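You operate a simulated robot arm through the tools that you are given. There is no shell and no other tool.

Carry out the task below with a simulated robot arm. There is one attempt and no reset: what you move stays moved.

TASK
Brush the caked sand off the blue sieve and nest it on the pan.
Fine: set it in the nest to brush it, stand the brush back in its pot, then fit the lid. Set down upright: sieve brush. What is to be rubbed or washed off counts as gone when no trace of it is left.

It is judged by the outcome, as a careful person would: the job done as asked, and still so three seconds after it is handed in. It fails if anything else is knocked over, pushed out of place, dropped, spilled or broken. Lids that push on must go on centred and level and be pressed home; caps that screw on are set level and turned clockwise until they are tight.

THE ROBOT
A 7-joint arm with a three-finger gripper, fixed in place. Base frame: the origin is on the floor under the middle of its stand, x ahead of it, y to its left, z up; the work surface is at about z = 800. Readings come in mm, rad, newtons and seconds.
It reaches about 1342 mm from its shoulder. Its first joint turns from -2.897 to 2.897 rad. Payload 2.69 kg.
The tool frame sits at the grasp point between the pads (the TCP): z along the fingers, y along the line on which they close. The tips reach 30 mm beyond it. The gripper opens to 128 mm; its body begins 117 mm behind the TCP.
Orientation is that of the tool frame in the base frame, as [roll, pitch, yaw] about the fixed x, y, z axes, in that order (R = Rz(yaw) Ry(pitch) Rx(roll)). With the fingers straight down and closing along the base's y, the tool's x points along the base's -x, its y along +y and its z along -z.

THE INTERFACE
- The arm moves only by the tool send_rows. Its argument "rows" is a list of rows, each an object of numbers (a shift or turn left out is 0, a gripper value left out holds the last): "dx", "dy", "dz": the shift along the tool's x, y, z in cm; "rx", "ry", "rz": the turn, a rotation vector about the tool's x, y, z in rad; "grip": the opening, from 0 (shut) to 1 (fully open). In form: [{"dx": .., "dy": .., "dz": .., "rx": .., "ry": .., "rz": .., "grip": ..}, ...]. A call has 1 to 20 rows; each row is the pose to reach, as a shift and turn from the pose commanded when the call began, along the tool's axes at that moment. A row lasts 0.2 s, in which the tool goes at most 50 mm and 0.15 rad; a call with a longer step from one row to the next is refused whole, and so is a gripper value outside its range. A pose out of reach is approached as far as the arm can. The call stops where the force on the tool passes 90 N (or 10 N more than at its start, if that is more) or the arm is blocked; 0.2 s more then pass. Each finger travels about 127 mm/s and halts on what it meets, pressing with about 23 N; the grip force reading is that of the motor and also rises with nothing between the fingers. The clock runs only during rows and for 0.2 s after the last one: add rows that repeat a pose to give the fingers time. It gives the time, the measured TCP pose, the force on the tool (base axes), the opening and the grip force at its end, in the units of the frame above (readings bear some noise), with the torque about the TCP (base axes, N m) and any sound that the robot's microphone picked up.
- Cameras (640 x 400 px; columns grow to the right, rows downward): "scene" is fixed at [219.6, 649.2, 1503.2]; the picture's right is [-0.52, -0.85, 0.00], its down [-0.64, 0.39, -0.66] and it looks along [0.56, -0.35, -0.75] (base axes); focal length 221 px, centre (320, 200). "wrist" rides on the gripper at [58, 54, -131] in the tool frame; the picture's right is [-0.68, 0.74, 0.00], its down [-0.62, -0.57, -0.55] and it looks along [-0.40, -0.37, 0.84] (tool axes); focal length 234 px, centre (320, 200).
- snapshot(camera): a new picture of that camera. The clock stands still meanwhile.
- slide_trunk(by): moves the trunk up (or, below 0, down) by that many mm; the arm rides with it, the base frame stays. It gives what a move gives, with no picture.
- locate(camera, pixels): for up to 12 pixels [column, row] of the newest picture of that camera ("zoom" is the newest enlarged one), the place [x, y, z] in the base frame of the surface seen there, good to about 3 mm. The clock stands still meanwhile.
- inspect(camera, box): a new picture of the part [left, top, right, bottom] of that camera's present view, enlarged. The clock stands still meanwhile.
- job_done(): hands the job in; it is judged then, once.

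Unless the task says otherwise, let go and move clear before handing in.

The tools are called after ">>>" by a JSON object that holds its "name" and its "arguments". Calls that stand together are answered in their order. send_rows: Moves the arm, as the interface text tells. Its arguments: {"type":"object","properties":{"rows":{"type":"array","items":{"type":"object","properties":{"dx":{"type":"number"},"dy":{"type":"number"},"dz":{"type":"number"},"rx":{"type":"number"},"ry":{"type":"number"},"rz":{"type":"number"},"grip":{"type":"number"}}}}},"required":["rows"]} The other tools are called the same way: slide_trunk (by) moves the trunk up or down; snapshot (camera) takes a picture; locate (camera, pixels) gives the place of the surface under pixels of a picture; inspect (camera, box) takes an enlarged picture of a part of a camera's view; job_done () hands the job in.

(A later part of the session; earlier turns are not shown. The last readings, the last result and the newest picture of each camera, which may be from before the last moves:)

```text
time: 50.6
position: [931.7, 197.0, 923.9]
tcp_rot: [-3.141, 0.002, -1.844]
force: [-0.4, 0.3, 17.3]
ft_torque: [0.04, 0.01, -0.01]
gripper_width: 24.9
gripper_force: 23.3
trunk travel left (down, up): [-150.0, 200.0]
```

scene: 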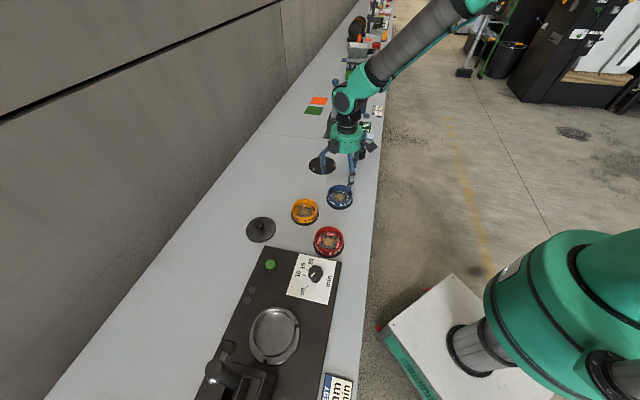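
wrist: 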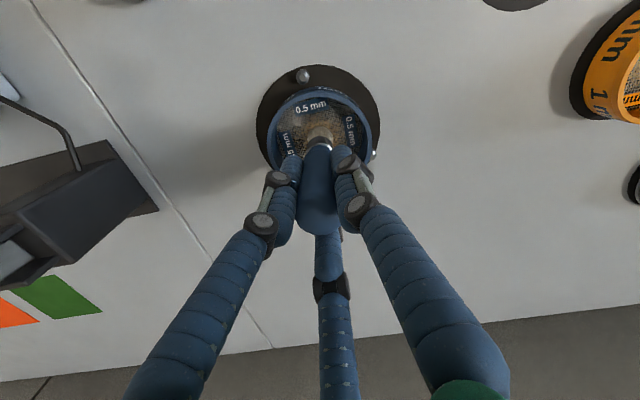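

Contact found at TCP ≈923.5 (17 N at 3 mm command offset). I'll ease off slightly to ~10 N and scrub in circles of 10 mm, then wider.

>>> {"name": "send_rows", "arguments": {"rows": [{"dz": -0.1}, {"dx": 1.0, "dz": -0.1}, {"dx": 0.7, "dy": 0.7, "dz": -0.1}, {"dx": 0, "dy": 1.0, "dz": -0.1}, {"dx": -0.7, "dy": 0.7, "dz": -0.1}, {"dx": -1.0, "dy": 0, "dz": -0.1}, {"dx": -0.7, "dy": -0.7, "dz": -0.1}, {"dx": 0, "dy": -1.0, "dz": -0.1}, {"dx": 0.7, "dy": -0.7, "dz": -0.1}, {"dx": 1.0, "dy": 0, "dz": -0.1}, {"dx": 0.7, "dy": 0.7, "dz": -0.1}, {"dx": 0, "dy": 1.0, "dz": -0.1}, {"dx": -0.7, "dy": 0.7, "dz": -0.1}, {"dx": -1.0, "dy": 0, "dz": -0.1}, {"dx": -0.7, "dy": -0.7, "dz": -0.1}, {"dx": 0, "dy": -1.0, "dz": -0.1}, {"dx": 0.7, "dy": -0.7, "dz": -0.1}, {"dx": 0, "dy": 0, "dz": -0.1}]}}

>>> {"name": "inspect", "arguments": {"camera": "scene", "box": [295, 125, 350, 185]}}

>>> {"name": "inspect", "arguments": {"camera": "wrist", "box": [240, 50, 400, 250]}}

```text
time: 54.4
position: [930.4, 198.5, 923.2]
tcp_rot: [3.139, 0.002, -1.845]
force: [-1.1, 1.0, 0.6]
ft_torque: [0.05, 0.03, -0.01]
gripper_width: 25.2
gripper_force: 22.8
trunk travel left (down, up): [-150.0, 200.0]
```

```text
6.67 times, centred on (322, 155) of scene
```

zoom: 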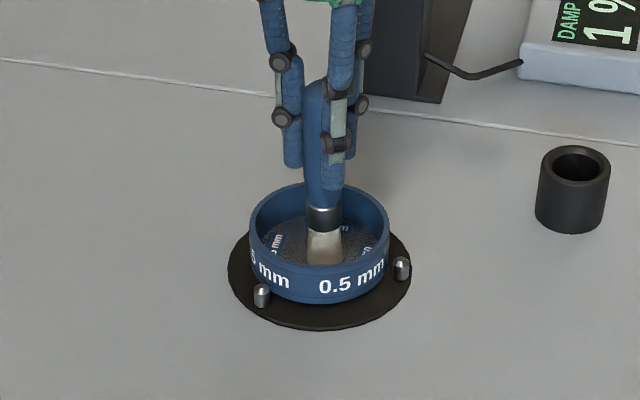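

```text
2.00 times, centred on (320, 150) of wrist
```

zoom: 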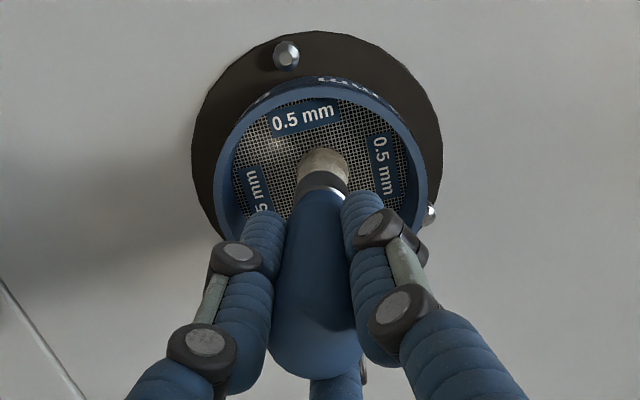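

The sand already looks mostly gone. I'll press ~1 mm lower and sweep wider circles (radius 18 and 25 mm) to take the outer grains.

>>> {"name": "send_rows", "arguments": {"rows": [{"dz": 0.1}, {"dx": 1.0, "dz": 0.12}, {"dx": 1.8, "dz": 0.12}, {"dx": 1.56, "dy": 0.9, "dz": 0.12}, {"dx": 0.9, "dy": 1.56, "dz": 0.12}, {"dx": 0, "dy": 1.8, "dz": 0.12}, {"dx": -0.9, "dy": 1.56, "dz": 0.12}, {"dx": -1.56, "dy": 0.9, "dz": 0.12}, {"dx": -1.8, "dy": 0, "dz": 0.12}, {"dx": -1.56, "dy": -0.9, "dz": 0.12}, {"dx": -0.9, "dy": -1.56, "dz": 0.12}, {"dx": 0, "dy": -1.8, "dz": 0.12}, {"dx": 0.9, "dy": -1.56, "dz": 0.12}, {"dx": 1.56, "dy": -0.9, "dz": 0.12}, {"dx": 1.8, "dy": 0, "dz": 0.12}, {"dx": 1.0, "dy": 0, "dz": 0.12}, {"dx": 0, "dy": 0, "dz": 0.12}]}}

>>> {"name": "send_rows", "arguments": {"rows": [{"dx": 1.2, "dz": 0.02}, {"dx": 2.5, "dz": 0.02}, {"dx": 2.17, "dy": 1.25, "dz": 0.02}, {"dx": 1.25, "dy": 2.17, "dz": 0.02}, {"dx": 0, "dy": 2.5, "dz": 0.02}, {"dx": -1.25, "dy": 2.17, "dz": 0.02}, {"dx": -2.17, "dy": 1.25, "dz": 0.02}, {"dx": -2.5, "dy": 0, "dz": 0.02}, {"dx": -2.17, "dy": -1.25, "dz": 0.02}, {"dx": -1.25, "dy": -2.17, "dz": 0.02}, {"dx": 0, "dy": -2.5, "dz": 0.02}, {"dx": 1.25, "dy": -2.17, "dz": 0.02}, {"dx": 2.17, "dy": -1.25, "dz": 0.02}, {"dx": 2.5, "dy": 0, "dz": 0.02}, {"dx": 1.2, "dy": 0, "dz": 0.02}, {"dx": 0, "dy": 0, "dz": 0.02}]}}

>>> {"name": "inspect", "arguments": {"camera": "wrist", "box": [240, 50, 400, 250]}}

>>> {"name": "inspect", "arguments": {"camera": "scene", "box": [295, 125, 350, 185]}}

```text
time: 58.0
position: [930.3, 196.1, 921.0]
tcp_rot: [3.137, 0.001, -1.844]
force: [-1.0, -7.0, 9.8]
ft_torque: [-0.65, 0.14, -0.01]
gripper_width: 25.1
gripper_force: 22.9
trunk travel left (down, up): [-150.0, 200.0]
```

```text
time: 61.4
position: [930.4, 197.8, 920.5]
tcp_rot: [3.138, 0.001, -1.844]
force: [-1.5, -1.4, 3.1]
ft_torque: [-0.08, -0.05, -0.01]
gripper_width: 25.1
gripper_force: 22.5
trunk travel left (down, up): [-150.0, 200.0]
```

```text
2.00 times, centred on (320, 150) of wrist
```

zoom: 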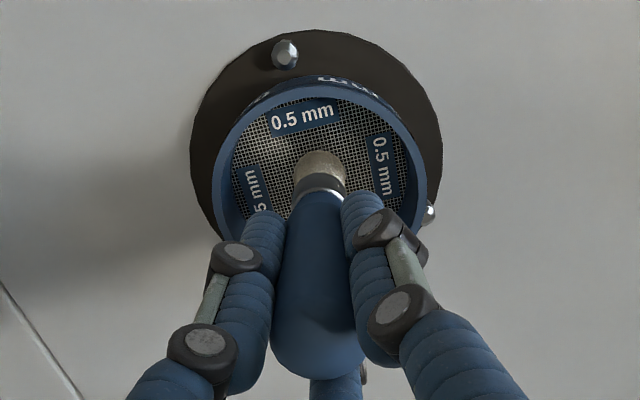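

```text
6.67 times, centred on (322, 155) of scene
```

zoom: 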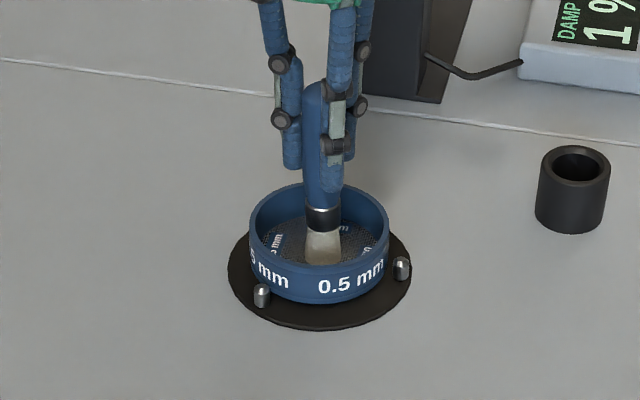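

The mesh looks clean around; lifting the brush to inspect the mesh fully.

>>> {"name": "send_rows", "arguments": {"rows": [{"dz": -2.0}, {"dz": -5.0}, {"dz": -9.0}, {"dz": -13.0}, {"dz": -13.0}]}}

>>> {"name": "inspect", "arguments": {"camera": "scene", "box": [302, 145, 342, 180]}}

>>> {"name": "inspect", "arguments": {"camera": "wrist", "box": [240, 50, 400, 250]}}

>>> {"name": "inspect", "arguments": {"camera": "scene", "box": [290, 100, 370, 180]}}

```text
time: 62.6
position: [930.8, 197.9, 1051.3]
tcp_rot: [3.137, 0.001, -1.846]
force: [-0.5, 0.1, 0.0]
ft_torque: [0.03, -0.02, 0.02]
gripper_width: 24.9
gripper_force: 23.0
trunk travel left (down, up): [-150.0, 200.0]
```

```text
11.43 times, centred on (322, 162) of scene
```

zoom: 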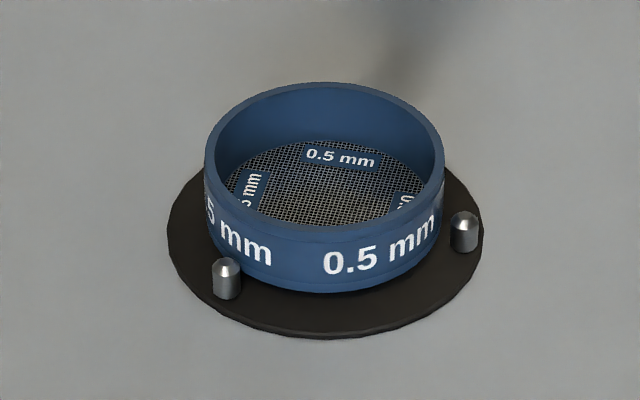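

```text
2.00 times, centred on (320, 150) of wrist
```

zoom: 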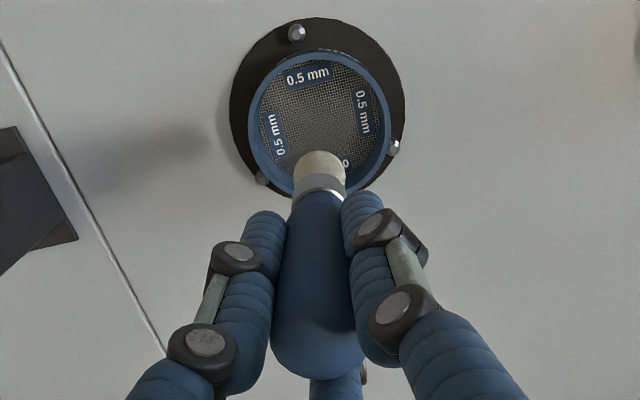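

```text
5.00 times, centred on (330, 140) of scene
```

zoom: 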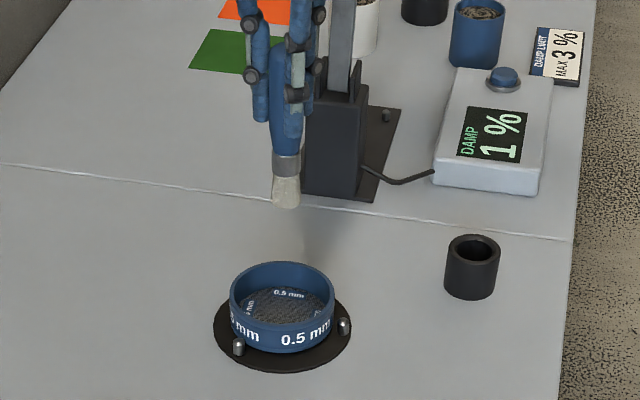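

The visible mesh is clean. I'll carry the brush to above the pot, and from there check the mesh again and the brush's tilt.

>>> {"name": "send_rows", "arguments": {"rows": [{"dx": 4.0, "dy": -0.25}, {"dx": 8.0, "dy": -0.5}, {"dx": 12.0, "dy": -0.75}, {"dx": 16.0, "dy": -1.0}, {"dx": 20.2, "dy": -1.23}, {"dx": 20.2, "dy": -1.23}]}}

>>> {"name": "snapshot", "arguments": {"camera": "wrist"}}

>>> {"name": "inspect", "arguments": {"camera": "wrist", "box": [365, 145, 445, 225]}}

>>> {"name": "inspect", "arguments": {"camera": "scene", "box": [340, 90, 390, 165]}}

>>> {"name": "send_rows", "arguments": {"rows": [{"dx": 0}]}}

```text
time: 64.0
position: [888.5, -1.1, 1051.0]
tcp_rot: [3.137, 0.002, -1.845]
force: [-1.1, 0.0, -0.8]
ft_torque: [0.08, 0.01, -0.01]
gripper_width: 25.3
gripper_force: 23.0
trunk travel left (down, up): [-150.0, 200.0]
```

```text
taken
```

wrist: 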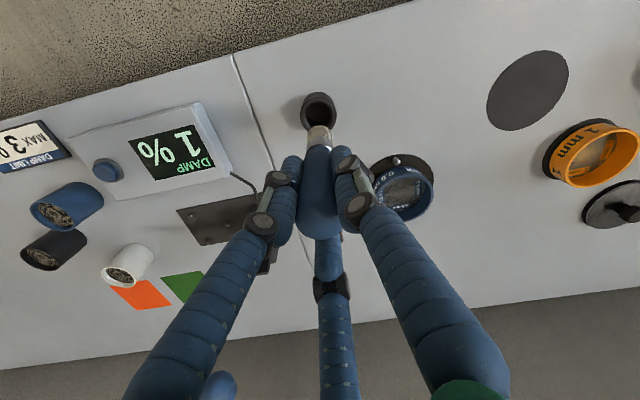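

```text
5.00 times, centred on (405, 185) of wrist
```

zoom: 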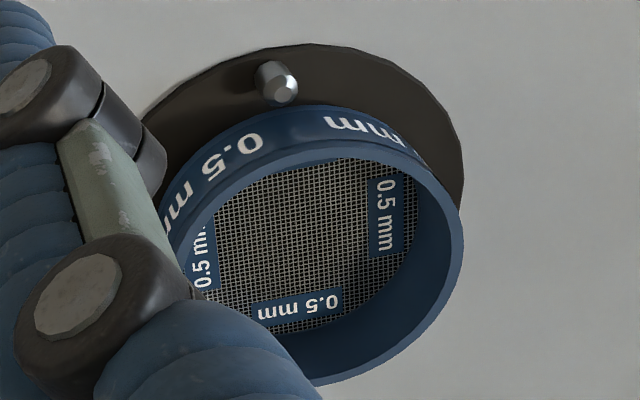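

```text
5.33 times, centred on (365, 128) of scene
```

zoom: 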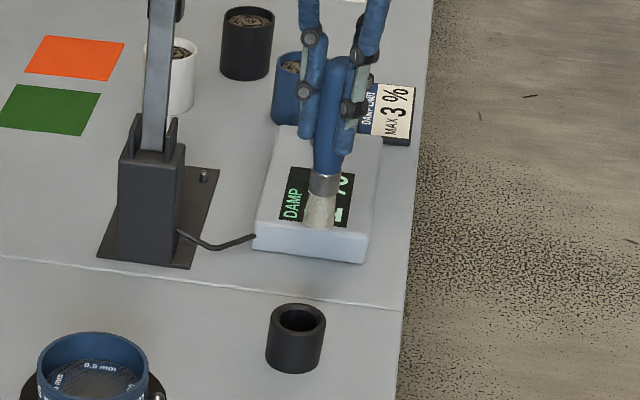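

```text
time: 64.4
position: [887.2, 1.6, 1051.2]
tcp_rot: [3.139, 0.0, -1.845]
force: [-0.1, 0.5, -0.8]
ft_torque: [-0.03, 0.03, 0.0]
gripper_width: 25.0
gripper_force: 22.9
trunk travel left (down, up): [-150.0, 200.0]
```

The mesh shows no sand anywhere. Now measuring the pot opening and the bristle tip before lowering.

>>> {"name": "inspect", "arguments": {"camera": "scene", "box": [345, 95, 385, 165]}}

>>> {"name": "locate", "arguments": {"camera": "zoom", "pixels": [[310, 190], [310, 196], [297, 188], [325, 186], [312, 150], [316, 130], [328, 20], [318, 110], [262, 285], [318, 285], [290, 308], [290, 268]]}}

>>> {"name": "inspect", "arguments": {"camera": "wrist", "box": [290, 80, 350, 160]}}

>>> {"name": "locate", "arguments": {"camera": "zoom", "pixels": [[237, 150], [395, 150], [316, 75], [316, 90], [255, 100], [375, 100], [275, 85], [355, 85], [320, 250], [320, 290], [280, 260], [360, 255]]}}

```text
5.71 times, centred on (365, 130) of scene
```

zoom: 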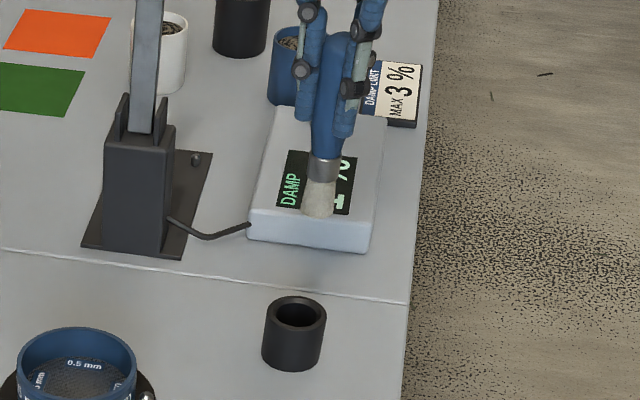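

```text
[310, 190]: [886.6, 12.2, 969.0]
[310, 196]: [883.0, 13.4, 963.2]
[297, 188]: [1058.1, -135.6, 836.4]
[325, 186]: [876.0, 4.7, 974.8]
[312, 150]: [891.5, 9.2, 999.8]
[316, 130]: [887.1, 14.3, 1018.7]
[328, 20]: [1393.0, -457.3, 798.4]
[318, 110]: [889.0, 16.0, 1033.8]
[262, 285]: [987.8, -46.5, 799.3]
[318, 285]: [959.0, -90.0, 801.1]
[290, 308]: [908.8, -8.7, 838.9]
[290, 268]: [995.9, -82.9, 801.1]
```

```text
5.00 times, centred on (320, 120) of wrist
```

zoom: 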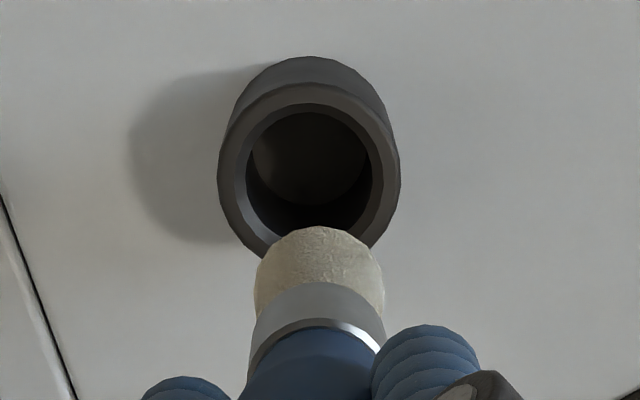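

```text
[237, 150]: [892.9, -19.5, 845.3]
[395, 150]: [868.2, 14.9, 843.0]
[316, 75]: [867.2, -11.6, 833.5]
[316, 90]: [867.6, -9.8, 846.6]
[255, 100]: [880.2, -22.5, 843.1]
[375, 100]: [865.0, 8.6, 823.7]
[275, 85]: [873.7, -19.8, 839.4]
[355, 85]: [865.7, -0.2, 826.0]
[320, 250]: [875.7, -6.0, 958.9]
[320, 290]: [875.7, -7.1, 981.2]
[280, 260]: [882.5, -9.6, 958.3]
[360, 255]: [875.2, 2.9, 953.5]
```

>>> {"name": "locate", "arguments": {"camera": "zoom", "pixels": [[230, 165], [389, 165], [310, 92], [248, 222], [378, 222], [258, 110], [362, 108], [320, 230], [320, 235], [265, 265], [375, 265], [310, 150]]}}

>>> {"name": "inspect", "arguments": {"camera": "scene", "box": [345, 95, 385, 140]}}

>>> {"name": "locate", "arguments": {"camera": "zoom", "pixels": [[315, 330], [315, 336], [315, 340], [320, 300], [325, 265], [330, 240], [335, 200], [345, 58], [300, 320], [333, 325]]}}

```text
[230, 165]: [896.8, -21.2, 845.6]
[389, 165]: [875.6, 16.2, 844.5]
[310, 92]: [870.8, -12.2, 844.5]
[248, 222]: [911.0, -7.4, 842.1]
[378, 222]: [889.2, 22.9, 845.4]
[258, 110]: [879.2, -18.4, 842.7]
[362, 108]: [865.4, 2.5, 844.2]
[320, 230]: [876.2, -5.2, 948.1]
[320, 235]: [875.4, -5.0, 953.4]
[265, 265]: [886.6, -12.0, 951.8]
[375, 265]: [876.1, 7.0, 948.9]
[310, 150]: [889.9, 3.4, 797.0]
```

```text
8.89 times, centred on (365, 118) of scene
```

zoom: 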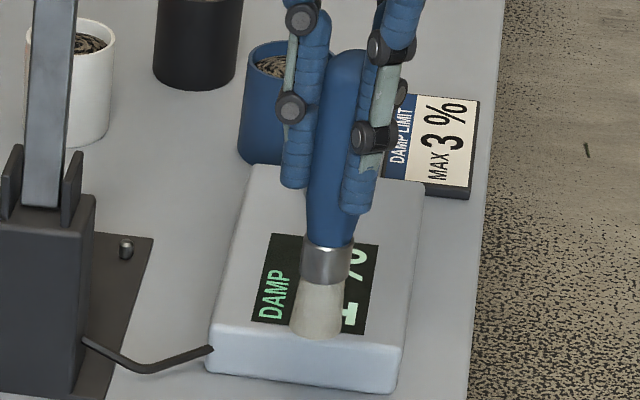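

```text
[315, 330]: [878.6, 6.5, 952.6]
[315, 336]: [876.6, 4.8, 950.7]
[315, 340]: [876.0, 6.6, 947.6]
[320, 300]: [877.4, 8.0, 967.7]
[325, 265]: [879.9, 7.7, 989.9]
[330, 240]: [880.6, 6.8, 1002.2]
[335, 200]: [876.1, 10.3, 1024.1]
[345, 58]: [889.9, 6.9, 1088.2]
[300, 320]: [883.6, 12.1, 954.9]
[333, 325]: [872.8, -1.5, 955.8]
```

Pot opening centre (888.5,0), bristles ~103 mm below TCP, aligned within ~1.5 mm. Lowering the brush into the pot.

>>> {"name": "send_rows", "arguments": {"rows": [{"dx": -0.02, "dy": -0.1, "dz": 3.0}, {"dx": -0.02, "dy": -0.1, "dz": 6.0}, {"dx": -0.02, "dy": -0.1, "dz": 9.0}, {"dx": -0.02, "dy": -0.1, "dz": 9.5}]}}

>>> {"name": "inspect", "arguments": {"camera": "scene", "box": [340, 110, 390, 170]}}

>>> {"name": "inspect", "arguments": {"camera": "wrist", "box": [280, 80, 360, 180]}}

```text
time: 65.4
position: [889.1, 0.6, 955.6]
tcp_rot: [3.139, -0.001, -1.846]
force: [0.5, 0.4, -1.3]
ft_torque: [-0.01, 0.02, -0.01]
gripper_width: 25.1
gripper_force: 22.8
trunk travel left (down, up): [-150.0, 200.0]
```

```text
6.67 times, centred on (365, 140) of scene
```

zoom: 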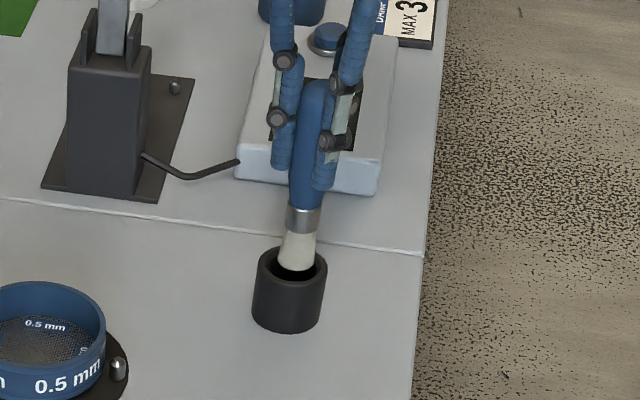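

```text
4.00 times, centred on (320, 130) of wrist
```

zoom: 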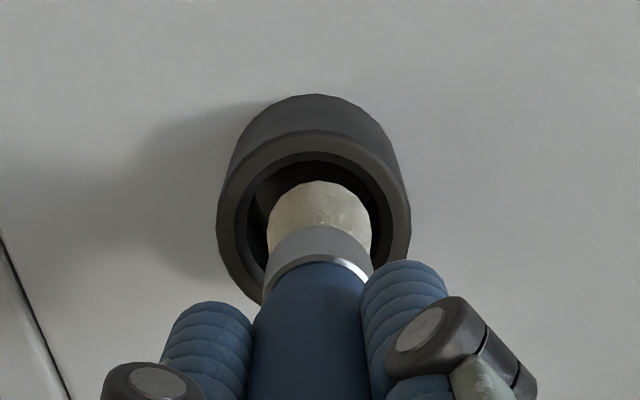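

The bristles are at the mouth of the pot and roughly centred; nudging ~1 mm and lowering to just above the floor.

>>> {"name": "send_rows", "arguments": {"rows": [{"dx": -0.07, "dy": -0.08, "dz": 0.5}, {"dx": -0.07, "dy": -0.08, "dz": 1.5}, {"dx": -0.07, "dy": -0.08, "dz": 2.5}, {"dx": -0.07, "dy": -0.08, "dz": 3.5}, {"dx": -0.07, "dy": -0.08, "dz": 4.3}, {"dx": -0.07, "dy": -0.08, "dz": 4.3}]}}

>>> {"name": "send_rows", "arguments": {"rows": [{"dz": 0.2}, {"dz": 0.4}, {"dz": 0.4}]}}

>>> {"name": "inspect", "arguments": {"camera": "scene", "box": [340, 110, 390, 170]}}

```text
time: 66.8
position: [890.6, -0.8, 911.4]
tcp_rot: [3.138, 0.0, -1.845]
force: [0.5, 0.3, 0.3]
ft_torque: [0.0, -0.04, -0.02]
gripper_width: 25.0
gripper_force: 23.1
trunk travel left (down, up): [-150.0, 200.0]
```

```text
time: 67.6
position: [889.4, 0.9, 907.6]
tcp_rot: [3.139, -0.001, -1.844]
force: [0.8, -0.5, -1.2]
ft_torque: [0.0, 0.04, 0.02]
gripper_width: 24.8
gripper_force: 23.1
trunk travel left (down, up): [-150.0, 200.0]
```

```text
6.67 times, centred on (365, 140) of scene
```

zoom: 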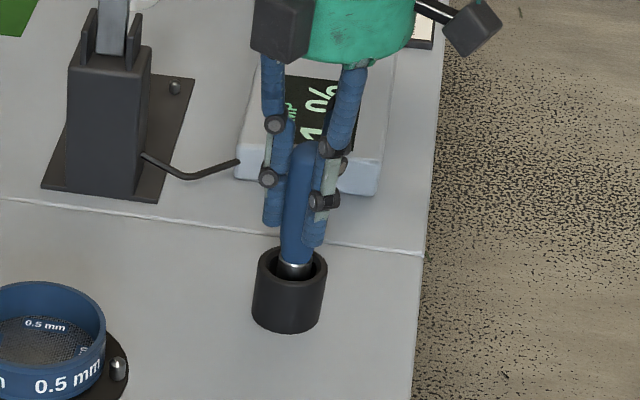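

Inside the pot with no contact yet; lowering 1 mm at a time to touch the floor.

>>> {"name": "send_rows", "arguments": {"rows": [{"dz": 0.15}, {"dz": 0.15}]}}

>>> {"name": "send_rows", "arguments": {"rows": [{"dz": 0.1}, {"dz": 0.1}]}}

>>> {"name": "send_rows", "arguments": {"rows": [{"dz": 0.1}, {"dz": 0.1}]}}

```text
time: 68.2
position: [889.9, 0.0, 906.8]
tcp_rot: [3.138, 0.0, -1.846]
force: [-1.1, 0.9, -0.8]
ft_torque: [-0.02, 0.02, 0.0]
gripper_width: 25.0
gripper_force: 23.3
trunk travel left (down, up): [-150.0, 200.0]
```

```text
time: 68.8
position: [889.6, 0.6, 905.5]
tcp_rot: [3.137, -0.001, -1.845]
force: [-0.6, 0.6, -0.6]
ft_torque: [-0.02, -0.03, 0.02]
gripper_width: 25.1
gripper_force: 22.7
trunk travel left (down, up): [-150.0, 200.0]
```

```text
time: 69.4
position: [889.6, 1.2, 904.6]
tcp_rot: [3.137, 0.0, -1.845]
force: [0.2, -1.0, -0.3]
ft_torque: [-0.03, -0.04, -0.02]
gripper_width: 24.7
gripper_force: 23.5
trunk travel left (down, up): [-150.0, 200.0]
```

>>> {"name": "send_rows", "arguments": {"rows": [{"dz": 0.1}, {"dz": 0.1}]}}

>>> {"name": "send_rows", "arguments": {"rows": [{"dz": 0.1}, {"dz": 0.1}]}}

>>> {"name": "send_rows", "arguments": {"rows": [{"dz": 0.1}, {"dz": 0.1}]}}

```text
time: 70.0
position: [890.5, 0.7, 904.7]
tcp_rot: [3.138, 0.002, -1.845]
force: [-0.9, 0.7, 4.4]
ft_torque: [0.14, 0.1, 0.03]
gripper_width: 24.7
gripper_force: 23.0
trunk travel left (down, up): [-150.0, 200.0]
```

```text
time: 70.6
position: [888.8, 0.9, 905.0]
tcp_rot: [3.141, 0.002, -1.843]
force: [-2.9, 0.2, 14.7]
ft_torque: [0.04, 0.13, -0.02]
gripper_width: 25.1
gripper_force: 23.0
trunk travel left (down, up): [-150.0, 200.0]
```

```text
time: 71.2
position: [890.5, 0.6, 904.1]
tcp_rot: [3.142, 0.003, -1.844]
force: [-1.7, -0.3, 21.2]
ft_torque: [-0.02, 0.04, -0.01]
gripper_width: 24.9
gripper_force: 22.8
trunk travel left (down, up): [-150.0, 200.0]
```

The brush stands on the pot floor (Fz 21 N). Relieving the load and opening gradually.

>>> {"name": "send_rows", "arguments": {"rows": [{"dz": -0.25}, {"dz": -0.25, "grip": 0.19}, {"dz": -0.25, "grip": 0.22}, {"dz": -0.25, "grip": 0.26}, {"dz": -0.25, "grip": 0.32}, {"dz": -0.25, "grip": 0.45}, {"dz": -0.25, "grip": 0.65}, {"dz": -0.25, "grip": 0.85}, {"dz": -0.25, "grip": 1.0}, {"dz": -0.25, "grip": 1.0}]}}

>>> {"name": "inspect", "arguments": {"camera": "scene", "box": [340, 110, 390, 170]}}

>>> {"name": "inspect", "arguments": {"camera": "wrist", "box": [270, 100, 370, 240]}}

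```text
time: 73.4
position: [889.6, 0.6, 903.1]
tcp_rot: [3.136, 0.001, -1.845]
force: [-0.4, -0.1, -0.1]
ft_torque: [0.02, -0.02, 0.0]
gripper_width: 128.0
gripper_force: 0.0
trunk travel left (down, up): [-150.0, 200.0]
```

```text
6.67 times, centred on (365, 140) of scene
```

zoom: 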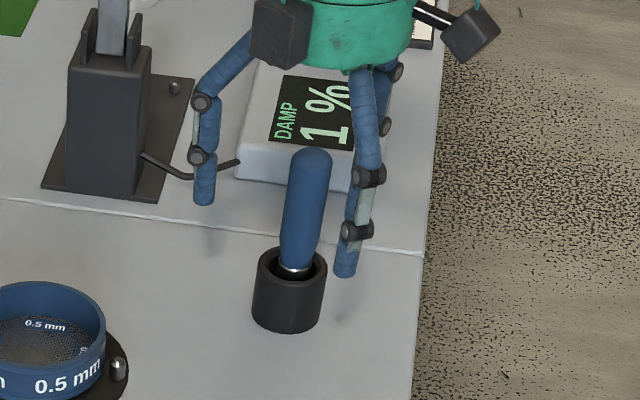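

```text
2.86 times, centred on (320, 170) of wrist
```

zoom: 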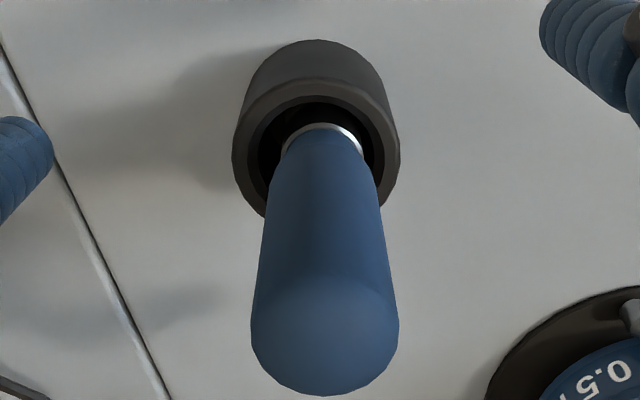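

The brush stands upright in its pot, released. Rising clear and moving back over the nest to check the mesh.

>>> {"name": "send_rows", "arguments": {"rows": [{"dz": -3.0}, {"dz": -7.0}, {"dz": -11.0}, {"dz": -15.0}, {"dx": -4.0, "dy": 0.27, "dz": -15.0}, {"dx": -8.0, "dy": 0.54, "dz": -15.0}, {"dx": -12.0, "dy": 0.8, "dz": -15.0}, {"dx": -16.0, "dy": 1.07, "dz": -15.0}, {"dx": -20.2, "dy": 1.35, "dz": -15.0}, {"dx": -20.2, "dy": 1.35, "dz": -15.0}]}}

>>> {"name": "inspect", "arguments": {"camera": "wrist", "box": [265, 50, 375, 160]}}

>>> {"name": "inspect", "arguments": {"camera": "scene", "box": [300, 120, 380, 180]}}

```text
time: 75.6
position: [930.9, 198.4, 1054.2]
tcp_rot: [3.138, 0.001, -1.847]
force: [-0.3, 0.7, 0.7]
ft_torque: [-0.09, -0.03, -0.03]
gripper_width: 128.0
gripper_force: 0.0
trunk travel left (down, up): [-150.0, 200.0]
```

```text
3.64 times, centred on (320, 105) of wrist
```

zoom: 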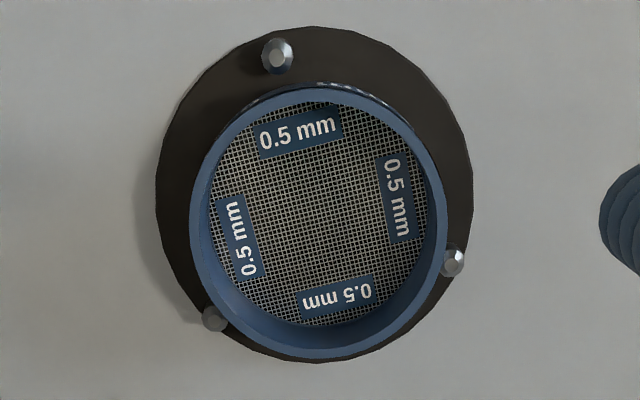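

```text
6.67 times, centred on (340, 150) of scene
```

zoom: 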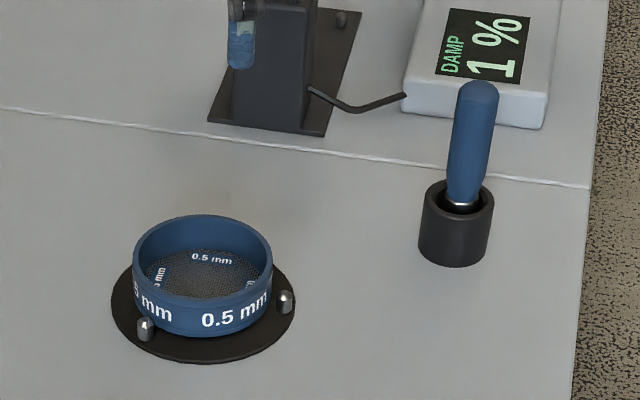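

The mesh is spotless. Re-measuring the sieve rim for the pick-up.

>>> {"name": "inspect", "arguments": {"camera": "wrist", "box": [265, 50, 375, 160]}}

>>> {"name": "locate", "arguments": {"camera": "zoom", "pixels": [[194, 220], [208, 290], [255, 338], [315, 354], [385, 337], [430, 285], [444, 220], [430, 160], [390, 112], [335, 92], [268, 98], [218, 140]]}}

>>> {"name": "send_rows", "arguments": {"rows": [{"dx": 0}]}}

>>> {"name": "send_rows", "arguments": {"rows": [{"dx": 0}]}}

```text
3.64 times, centred on (320, 105) of wrist
```

zoom: 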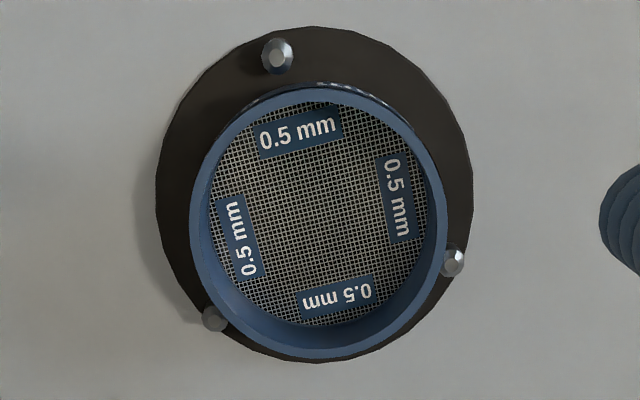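

```text
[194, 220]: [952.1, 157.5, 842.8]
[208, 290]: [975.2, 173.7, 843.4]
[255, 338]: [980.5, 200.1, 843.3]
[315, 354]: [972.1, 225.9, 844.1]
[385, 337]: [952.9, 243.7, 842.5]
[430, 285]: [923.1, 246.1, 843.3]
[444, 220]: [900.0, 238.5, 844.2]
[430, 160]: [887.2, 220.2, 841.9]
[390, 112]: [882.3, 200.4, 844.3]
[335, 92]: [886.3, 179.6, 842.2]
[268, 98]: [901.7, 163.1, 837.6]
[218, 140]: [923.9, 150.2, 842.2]
```

```text
time: 76.0
position: [931.9, 198.6, 1055.1]
tcp_rot: [3.138, 0.0, -1.847]
force: [-0.6, -0.4, -0.2]
ft_torque: [0.01, 0.02, -0.04]
gripper_width: 127.9
gripper_force: 0.2
trunk travel left (down, up): [-150.0, 200.0]
```

```text
time: 76.4
position: [931.2, 198.6, 1054.1]
tcp_rot: [3.138, -0.002, -1.844]
force: [0.7, 0.4, 0.8]
ft_torque: [-0.01, -0.01, -0.01]
gripper_width: 127.7
gripper_force: 0.1
trunk travel left (down, up): [-150.0, 200.0]
```

Sieve centre ≈(931,199.3) matches the TCP. Descending to grasp it again.

>>> {"name": "send_rows", "arguments": {"rows": [{"dx": -0.05, "dy": 0.02, "dz": 4.5}, {"dx": -0.05, "dy": 0.02, "dz": 9.0}, {"dx": -0.05, "dy": 0.02, "dz": 13.0}, {"dx": -0.05, "dy": 0.02, "dz": 16.5}, {"dx": -0.05, "dy": 0.02, "dz": 19.0}, {"dx": -0.05, "dy": 0.02, "dz": 20.7}, {"dx": -0.05, "dy": 0.02, "dz": 20.7}]}}

>>> {"name": "snapshot", "arguments": {"camera": "wrist"}}

>>> {"name": "inspect", "arguments": {"camera": "scene", "box": [290, 130, 360, 190]}}

```text
time: 78.0
position: [930.1, 198.2, 847.5]
tcp_rot: [3.14, 0.001, -1.845]
force: [0.7, 0.2, -1.1]
ft_torque: [-0.02, 0.0, 0.03]
gripper_width: 128.0
gripper_force: 0.0
trunk travel left (down, up): [-150.0, 200.0]
```

```text
taken
```

wrist: 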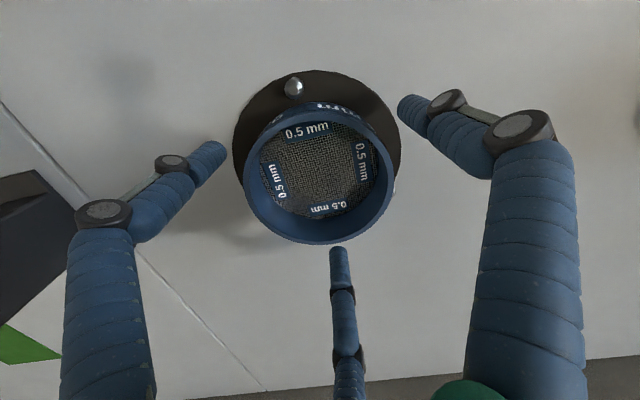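

```text
6.67 times, centred on (325, 160) of scene
```

zoom: 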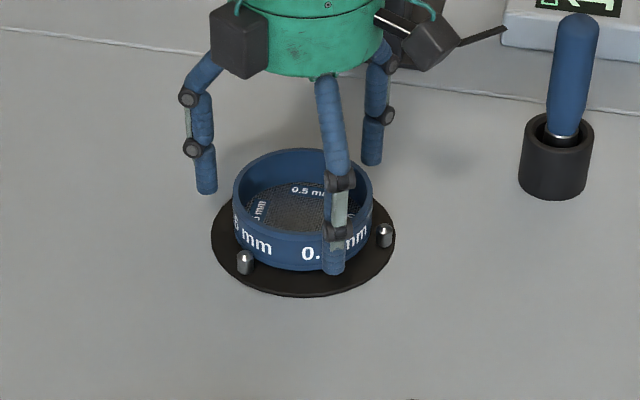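

Straddling evenly. Closing the grip and lifting straight up.

>>> {"name": "send_rows", "arguments": {"rows": [{"grip": 0.9}, {"grip": 0.82}, {"grip": 0.75}, {"grip": 0.68}, {"grip": 0.55}, {"grip": 0.4}, {"grip": 0.4}, {"grip": 0.4}]}}

>>> {"name": "send_rows", "arguments": {"rows": [{"dz": -0.8}, {"dz": -2.0}, {"dz": -4.0}, {"dz": -6.5}, {"dz": -9.5}, {"dz": -13.0}, {"dz": -17.0}, {"dz": -21.0}, {"dz": -25.0}, {"dz": -25.0}]}}

>>> {"name": "snapshot", "arguments": {"camera": "wrist"}}

>>> {"name": "inspect", "arguments": {"camera": "scene", "box": [270, 50, 390, 190]}}

```text
time: 79.8
position: [930.7, 199.2, 847.7]
tcp_rot: [3.139, 0.002, -1.846]
force: [0.5, -1.4, 2.8]
ft_torque: [-0.1, -0.09, -0.01]
gripper_width: 103.0
gripper_force: 22.9
trunk travel left (down, up): [-150.0, 200.0]
```

```text
time: 82.0
position: [930.4, 198.7, 1096.5]
tcp_rot: [3.138, -0.001, -1.845]
force: [-0.5, 0.1, 0.0]
ft_torque: [-0.01, -0.02, 0.01]
gripper_width: 102.8
gripper_force: 23.0
trunk travel left (down, up): [-150.0, 200.0]
```

```text
taken
```

wrist: 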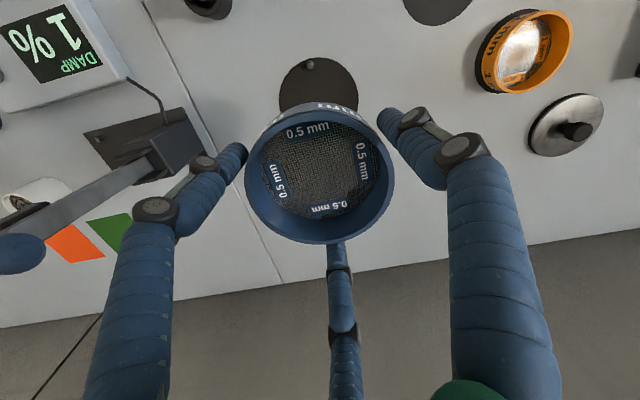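

```text
2.86 times, centred on (330, 120) of scene
```

zoom: 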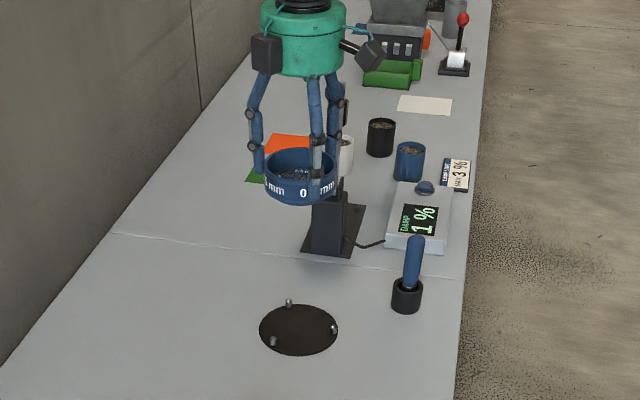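

The sieve is held securely. Now carrying it to a waypoint above and slightly away from the pan/clamp (391,672,1230), turning to yaw 6.9 on the way.

>>> {"name": "send_rows", "arguments": {"rows": [{"dx": -0.8, "dy": 1.65, "dz": -0.67, "rz": -0.08}, {"dx": -2.2, "dy": 4.6, "dz": -1.34, "rz": -0.2}, {"dx": -3.8, "dy": 7.95, "dz": -2.0, "rz": -0.33}, {"dx": -5.5, "dy": 11.5, "dz": -2.67, "rz": -0.46}, {"dx": -7.2, "dy": 15.06, "dz": -3.34, "rz": -0.6}, {"dx": -8.9, "dy": 18.6, "dz": -4.0, "rz": -0.74}, {"dx": -10.6, "dy": 22.2, "dz": -4.67, "rz": -0.88}, {"dx": -12.3, "dy": 25.7, "dz": -5.34, "rz": -1.02}, {"dx": -14.0, "dy": 29.3, "dz": -6.0, "rz": -1.16}, {"dx": -15.7, "dy": 32.8, "dz": -6.67, "rz": -1.3}, {"dx": -17.4, "dy": 36.4, "dz": -7.34, "rz": -1.44}, {"dx": -19.1, "dy": 39.9, "dz": -8.0, "rz": -1.58}, {"dx": -20.8, "dy": 43.5, "dz": -8.67, "rz": -1.72}, {"dx": -22.5, "dy": 47.05, "dz": -9.34, "rz": -1.86}, {"dx": -24.2, "dy": 50.6, "dz": -10.0, "rz": -2.0}, {"dx": -25.9, "dy": 54.2, "dz": -10.7, "rz": -2.14}, {"dx": -27.6, "dy": 57.7, "dz": -11.4, "rz": -2.26}, {"dx": -29.3, "dy": 61.3, "dz": -12.2, "rz": -2.37}, {"dx": -30.5, "dy": 63.7, "dz": -13.0, "rz": -2.44}, {"dx": -30.96, "dy": 64.74, "dz": -13.35, "rz": -2.46}]}}

>>> {"name": "send_rows", "arguments": {"rows": [{"dx": 0}]}}

>>> {"name": "snapshot", "arguments": {"camera": "wrist"}}

>>> {"name": "snapshot", "arguments": {"camera": "scene"}}

```text
time: 86.2
position: [391.9, 672.5, 1234.2]
tcp_rot: [-3.137, 0.003, 0.616]
force: [-0.1, -0.3, -0.8]
ft_torque: [-0.02, -0.05, 0.0]
gripper_width: 102.5
gripper_force: 22.6
trunk travel left (down, up): [-150.0, 200.0]
```

```text
time: 86.6
position: [393.3, 673.8, 1232.9]
tcp_rot: [-3.139, 0.002, 0.614]
force: [-0.2, 0.9, -1.5]
ft_torque: [0.01, 0.0, 0.01]
gripper_width: 102.5
gripper_force: 23.0
trunk travel left (down, up): [-150.0, 200.0]
```

```text
taken
```

wrist: 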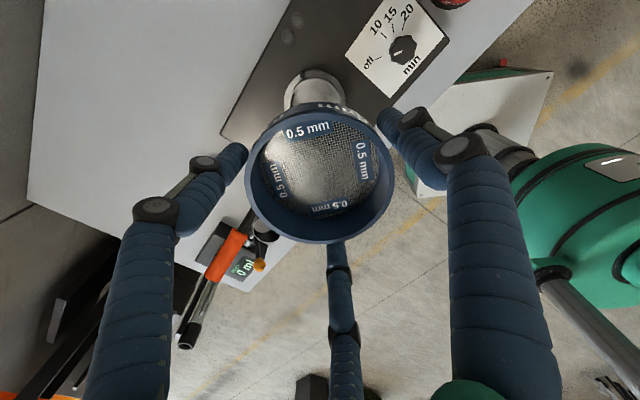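

```text
taken
```

scene: 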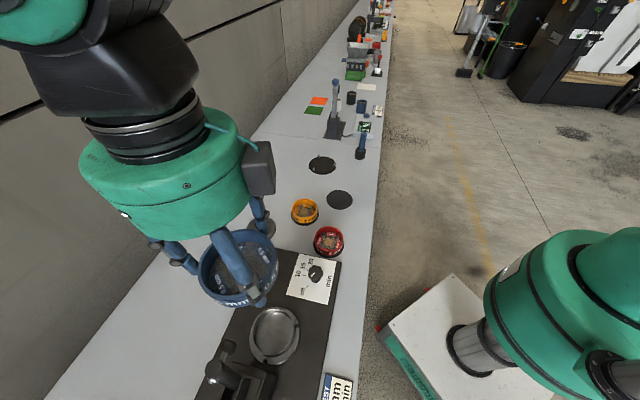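

Holding above the pan with good orientation. Before descending I'll measure the wrist link above the palm relative to the tower height (1160).

>>> {"name": "locate", "arguments": {"camera": "scene", "pixels": [[150, 215], [90, 180], [235, 190], [120, 160], [200, 130], [90, 130], [60, 110], [190, 80], [120, 115], [30, 70], [160, 30], [258, 185]]}}

>>> {"name": "inspect", "arguments": {"camera": "scene", "box": [0, 0, 300, 320]}}

```text
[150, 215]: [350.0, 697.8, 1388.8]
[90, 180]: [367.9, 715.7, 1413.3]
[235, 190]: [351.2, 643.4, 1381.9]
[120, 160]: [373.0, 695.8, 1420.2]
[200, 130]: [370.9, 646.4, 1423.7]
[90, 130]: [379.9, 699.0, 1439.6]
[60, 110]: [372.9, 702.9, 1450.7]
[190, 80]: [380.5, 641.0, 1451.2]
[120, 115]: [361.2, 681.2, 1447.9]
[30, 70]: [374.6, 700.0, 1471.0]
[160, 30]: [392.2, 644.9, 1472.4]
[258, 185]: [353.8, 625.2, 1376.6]
```

```text
1.25 times, centred on (150, 160) of scene
```

zoom: 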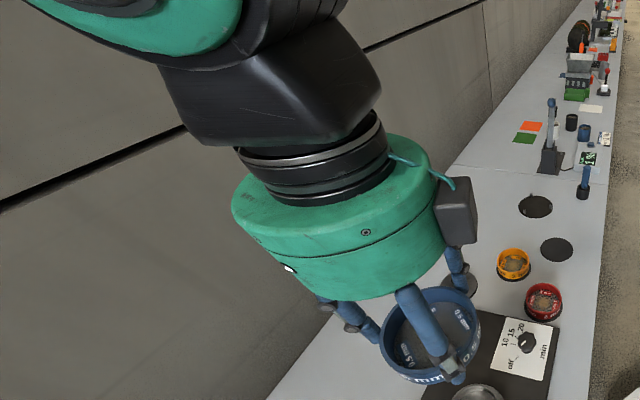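

The palm (r≈51) and link (≥ TCP+215, r≈36) clear the tower. Now measuring the sieve's centre relative to the TCP in this grasp.

>>> {"name": "inspect", "arguments": {"camera": "wrist", "box": [235, 90, 405, 255]}}

>>> {"name": "locate", "arguments": {"camera": "zoom", "pixels": [[148, 210], [165, 275], [205, 330], [270, 365], [340, 368], [420, 340], [475, 280], [494, 210], [470, 130], [400, 75], [320, 58], [200, 95]]}}

>>> {"name": "send_rows", "arguments": {"rows": [{"dx": 0}]}}

>>> {"name": "send_rows", "arguments": {"rows": [{"dx": 0}]}}

```text
2.42 times, centred on (320, 172) of wrist
```

zoom: 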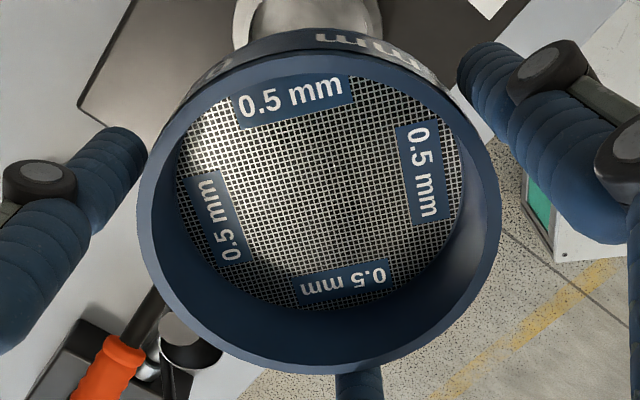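

```text
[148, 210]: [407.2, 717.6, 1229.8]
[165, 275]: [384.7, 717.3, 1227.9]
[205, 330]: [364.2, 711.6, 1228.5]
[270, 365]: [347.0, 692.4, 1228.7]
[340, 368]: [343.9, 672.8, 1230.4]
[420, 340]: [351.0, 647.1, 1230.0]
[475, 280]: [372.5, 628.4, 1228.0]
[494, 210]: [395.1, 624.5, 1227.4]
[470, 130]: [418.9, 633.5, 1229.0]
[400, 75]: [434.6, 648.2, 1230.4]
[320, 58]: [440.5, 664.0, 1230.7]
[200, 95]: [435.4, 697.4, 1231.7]
```

```text
time: 87.0
position: [392.7, 672.5, 1233.4]
tcp_rot: [-3.138, 0.001, 0.614]
force: [-0.9, -0.5, -0.8]
ft_torque: [0.02, 0.01, -0.03]
gripper_width: 102.7
gripper_force: 23.2
trunk travel left (down, up): [-150.0, 200.0]
```

```text
time: 87.4
position: [392.9, 673.4, 1233.9]
tcp_rot: [-3.137, 0.001, 0.612]
force: [0.0, 0.1, -1.5]
ft_torque: [0.01, 0.03, 0.01]
gripper_width: 102.9
gripper_force: 23.3
trunk travel left (down, up): [-150.0, 200.0]
```

The sieve is centred within 1 mm of the TCP, rim 4 mm below it, level. Refining the pan rim location from the scene camera.

>>> {"name": "inspect", "arguments": {"camera": "scene", "box": [240, 300, 310, 370]}}

```text
5.71 times, centred on (275, 335) of scene
```

zoom: 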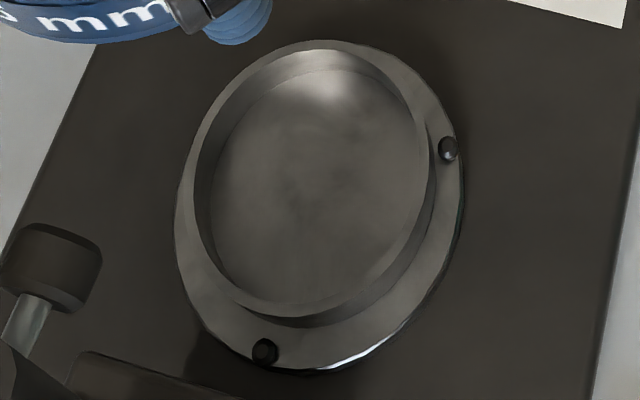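

>>> {"name": "locate", "arguments": {"camera": "zoom", "pixels": [[192, 200], [195, 160], [215, 110], [260, 65], [310, 48], [360, 60], [400, 95], [424, 150], [428, 190], [405, 250], [360, 295], [300, 312]]}}

>>> {"name": "locate", "arguments": {"camera": "zoom", "pixels": [[240, 295], [205, 240], [198, 220], [330, 308], [385, 275], [422, 215], [200, 140], [235, 85], [285, 55], [335, 52], [383, 78], [415, 125]]}}

```text
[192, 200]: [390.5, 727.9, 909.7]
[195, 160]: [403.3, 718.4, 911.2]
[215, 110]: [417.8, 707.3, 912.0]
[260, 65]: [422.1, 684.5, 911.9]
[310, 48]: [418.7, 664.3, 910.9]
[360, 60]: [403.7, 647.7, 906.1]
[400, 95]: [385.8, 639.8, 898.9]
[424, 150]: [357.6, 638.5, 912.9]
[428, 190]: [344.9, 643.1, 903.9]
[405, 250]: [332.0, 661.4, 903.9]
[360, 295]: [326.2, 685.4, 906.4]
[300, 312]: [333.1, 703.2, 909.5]
```

```text
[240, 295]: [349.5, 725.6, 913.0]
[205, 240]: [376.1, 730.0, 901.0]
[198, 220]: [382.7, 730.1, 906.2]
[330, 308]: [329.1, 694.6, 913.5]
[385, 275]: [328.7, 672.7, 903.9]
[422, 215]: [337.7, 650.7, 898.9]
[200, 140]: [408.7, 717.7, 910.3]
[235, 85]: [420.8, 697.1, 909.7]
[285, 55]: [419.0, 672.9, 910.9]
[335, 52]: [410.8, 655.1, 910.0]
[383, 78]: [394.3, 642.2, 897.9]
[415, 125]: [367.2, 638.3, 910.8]
```

Pan centre ≈(376,685) (two views agree within 2 mm). Descending at the offset waypoint so the sieve bottom is ~20 mm above the pan rim.

>>> {"name": "send_rows", "arguments": {"rows": [{"dz": 2.0}, {"dz": 5.0}, {"dz": 8.5}, {"dz": 12.0}, {"dz": 15.5}, {"dz": 19.0}, {"dz": 22.0}, {"dz": 24.5}, {"dz": 25.8}, {"dz": 25.8}]}}

>>> {"name": "snapshot", "arguments": {"camera": "scene"}}

>>> {"name": "snapshot", "arguments": {"camera": "wrist"}}

```text
time: 89.6
position: [391.9, 673.5, 975.1]
tcp_rot: [-3.138, 0.001, 0.616]
force: [1.0, 0.0, -1.2]
ft_torque: [-0.04, 0.03, 0.01]
gripper_width: 102.8
gripper_force: 23.2
trunk travel left (down, up): [-150.0, 200.0]
```

```text
taken
```

scene: 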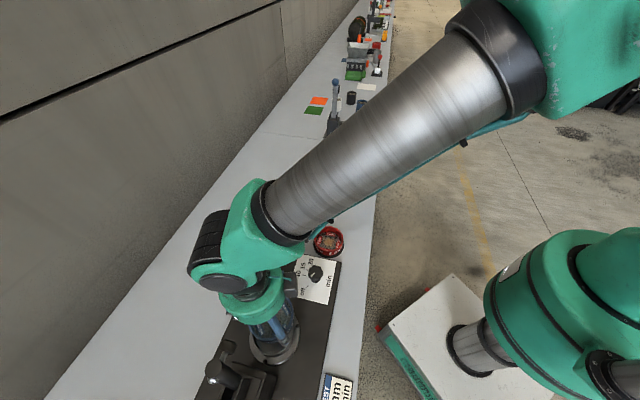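

```text
taken
```

wrist: 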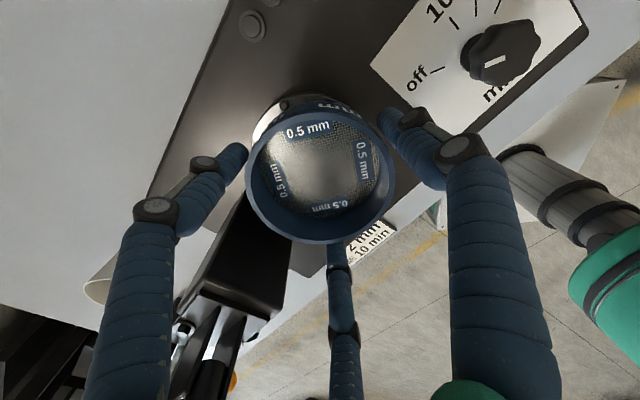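

>>> {"name": "inspect", "arguments": {"camera": "scene", "box": [195, 260, 315, 390]}}

>>> {"name": "inspect", "arguments": {"camera": "wrist", "box": [170, 60, 410, 350]}}

```text
3.08 times, centred on (255, 325) of scene
```

zoom: 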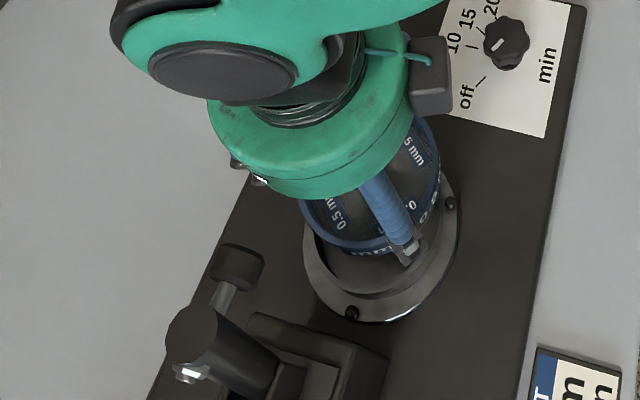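

```text
1.38 times, centred on (290, 205) of wrist
```

zoom: 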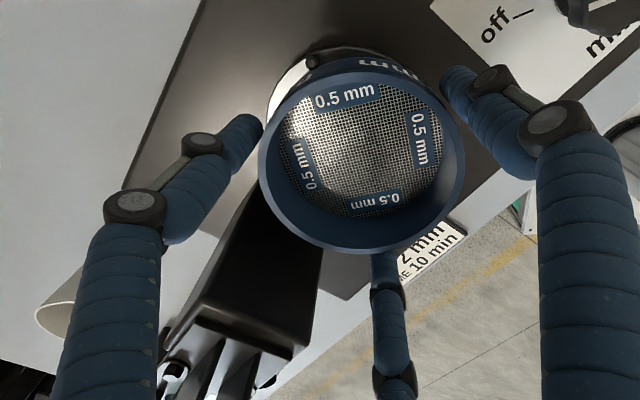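

The tower sits between two fingers as planned with visible gap to the pad. Sliding ~20 mm onto the pan axis.

>>> {"name": "send_rows", "arguments": {"rows": [{"dx": -0.15, "dy": -0.5}, {"dx": -0.3, "dy": -1.0}, {"dx": -0.45, "dy": -1.5}, {"dx": -0.56, "dy": -1.98}, {"dx": -0.56, "dy": -1.98}]}}

>>> {"name": "send_rows", "arguments": {"rows": [{"dx": 0}]}}

>>> {"name": "send_rows", "arguments": {"rows": [{"dx": 0}]}}

>>> {"name": "inspect", "arguments": {"camera": "scene", "box": [195, 270, 315, 390]}}

>>> {"name": "inspect", "arguments": {"camera": "wrist", "box": [200, 60, 420, 260]}}

```text
time: 90.8
position: [375.8, 684.7, 975.1]
tcp_rot: [-3.14, 0.002, 0.616]
force: [-0.6, 0.1, -0.9]
ft_torque: [-0.01, 0.01, 0.01]
gripper_width: 102.5
gripper_force: 22.7
trunk travel left (down, up): [-150.0, 200.0]
```

```text
time: 91.2
position: [376.4, 685.1, 976.3]
tcp_rot: [-3.139, 0.001, 0.614]
force: [0.0, 0.0, -1.3]
ft_torque: [0.04, 0.0, -0.04]
gripper_width: 102.5
gripper_force: 23.3
trunk travel left (down, up): [-150.0, 200.0]
```

```text
time: 91.6
position: [376.5, 685.6, 975.3]
tcp_rot: [-3.138, 0.002, 0.615]
force: [0.7, 0.7, -1.7]
ft_torque: [0.0, -0.01, 0.03]
gripper_width: 102.7
gripper_force: 22.5
trunk travel left (down, up): [-150.0, 200.0]
```

```text
3.33 times, centred on (255, 330) of scene
```

zoom: 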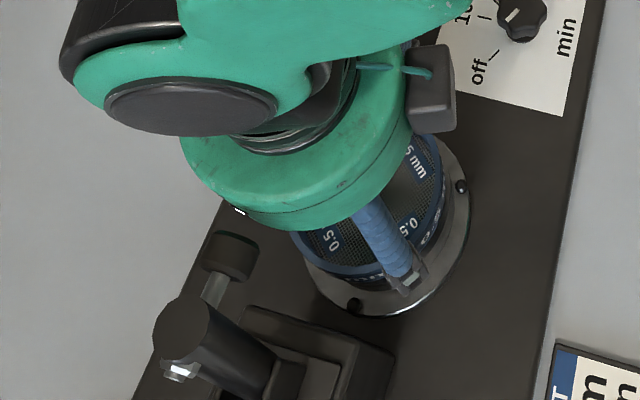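

```text
2.00 times, centred on (310, 160) of wrist
```

zoom: 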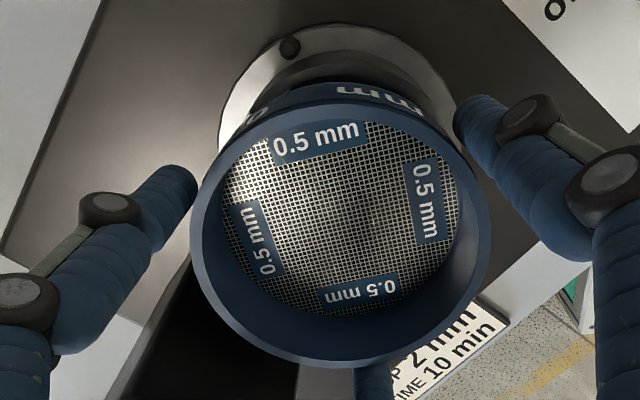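

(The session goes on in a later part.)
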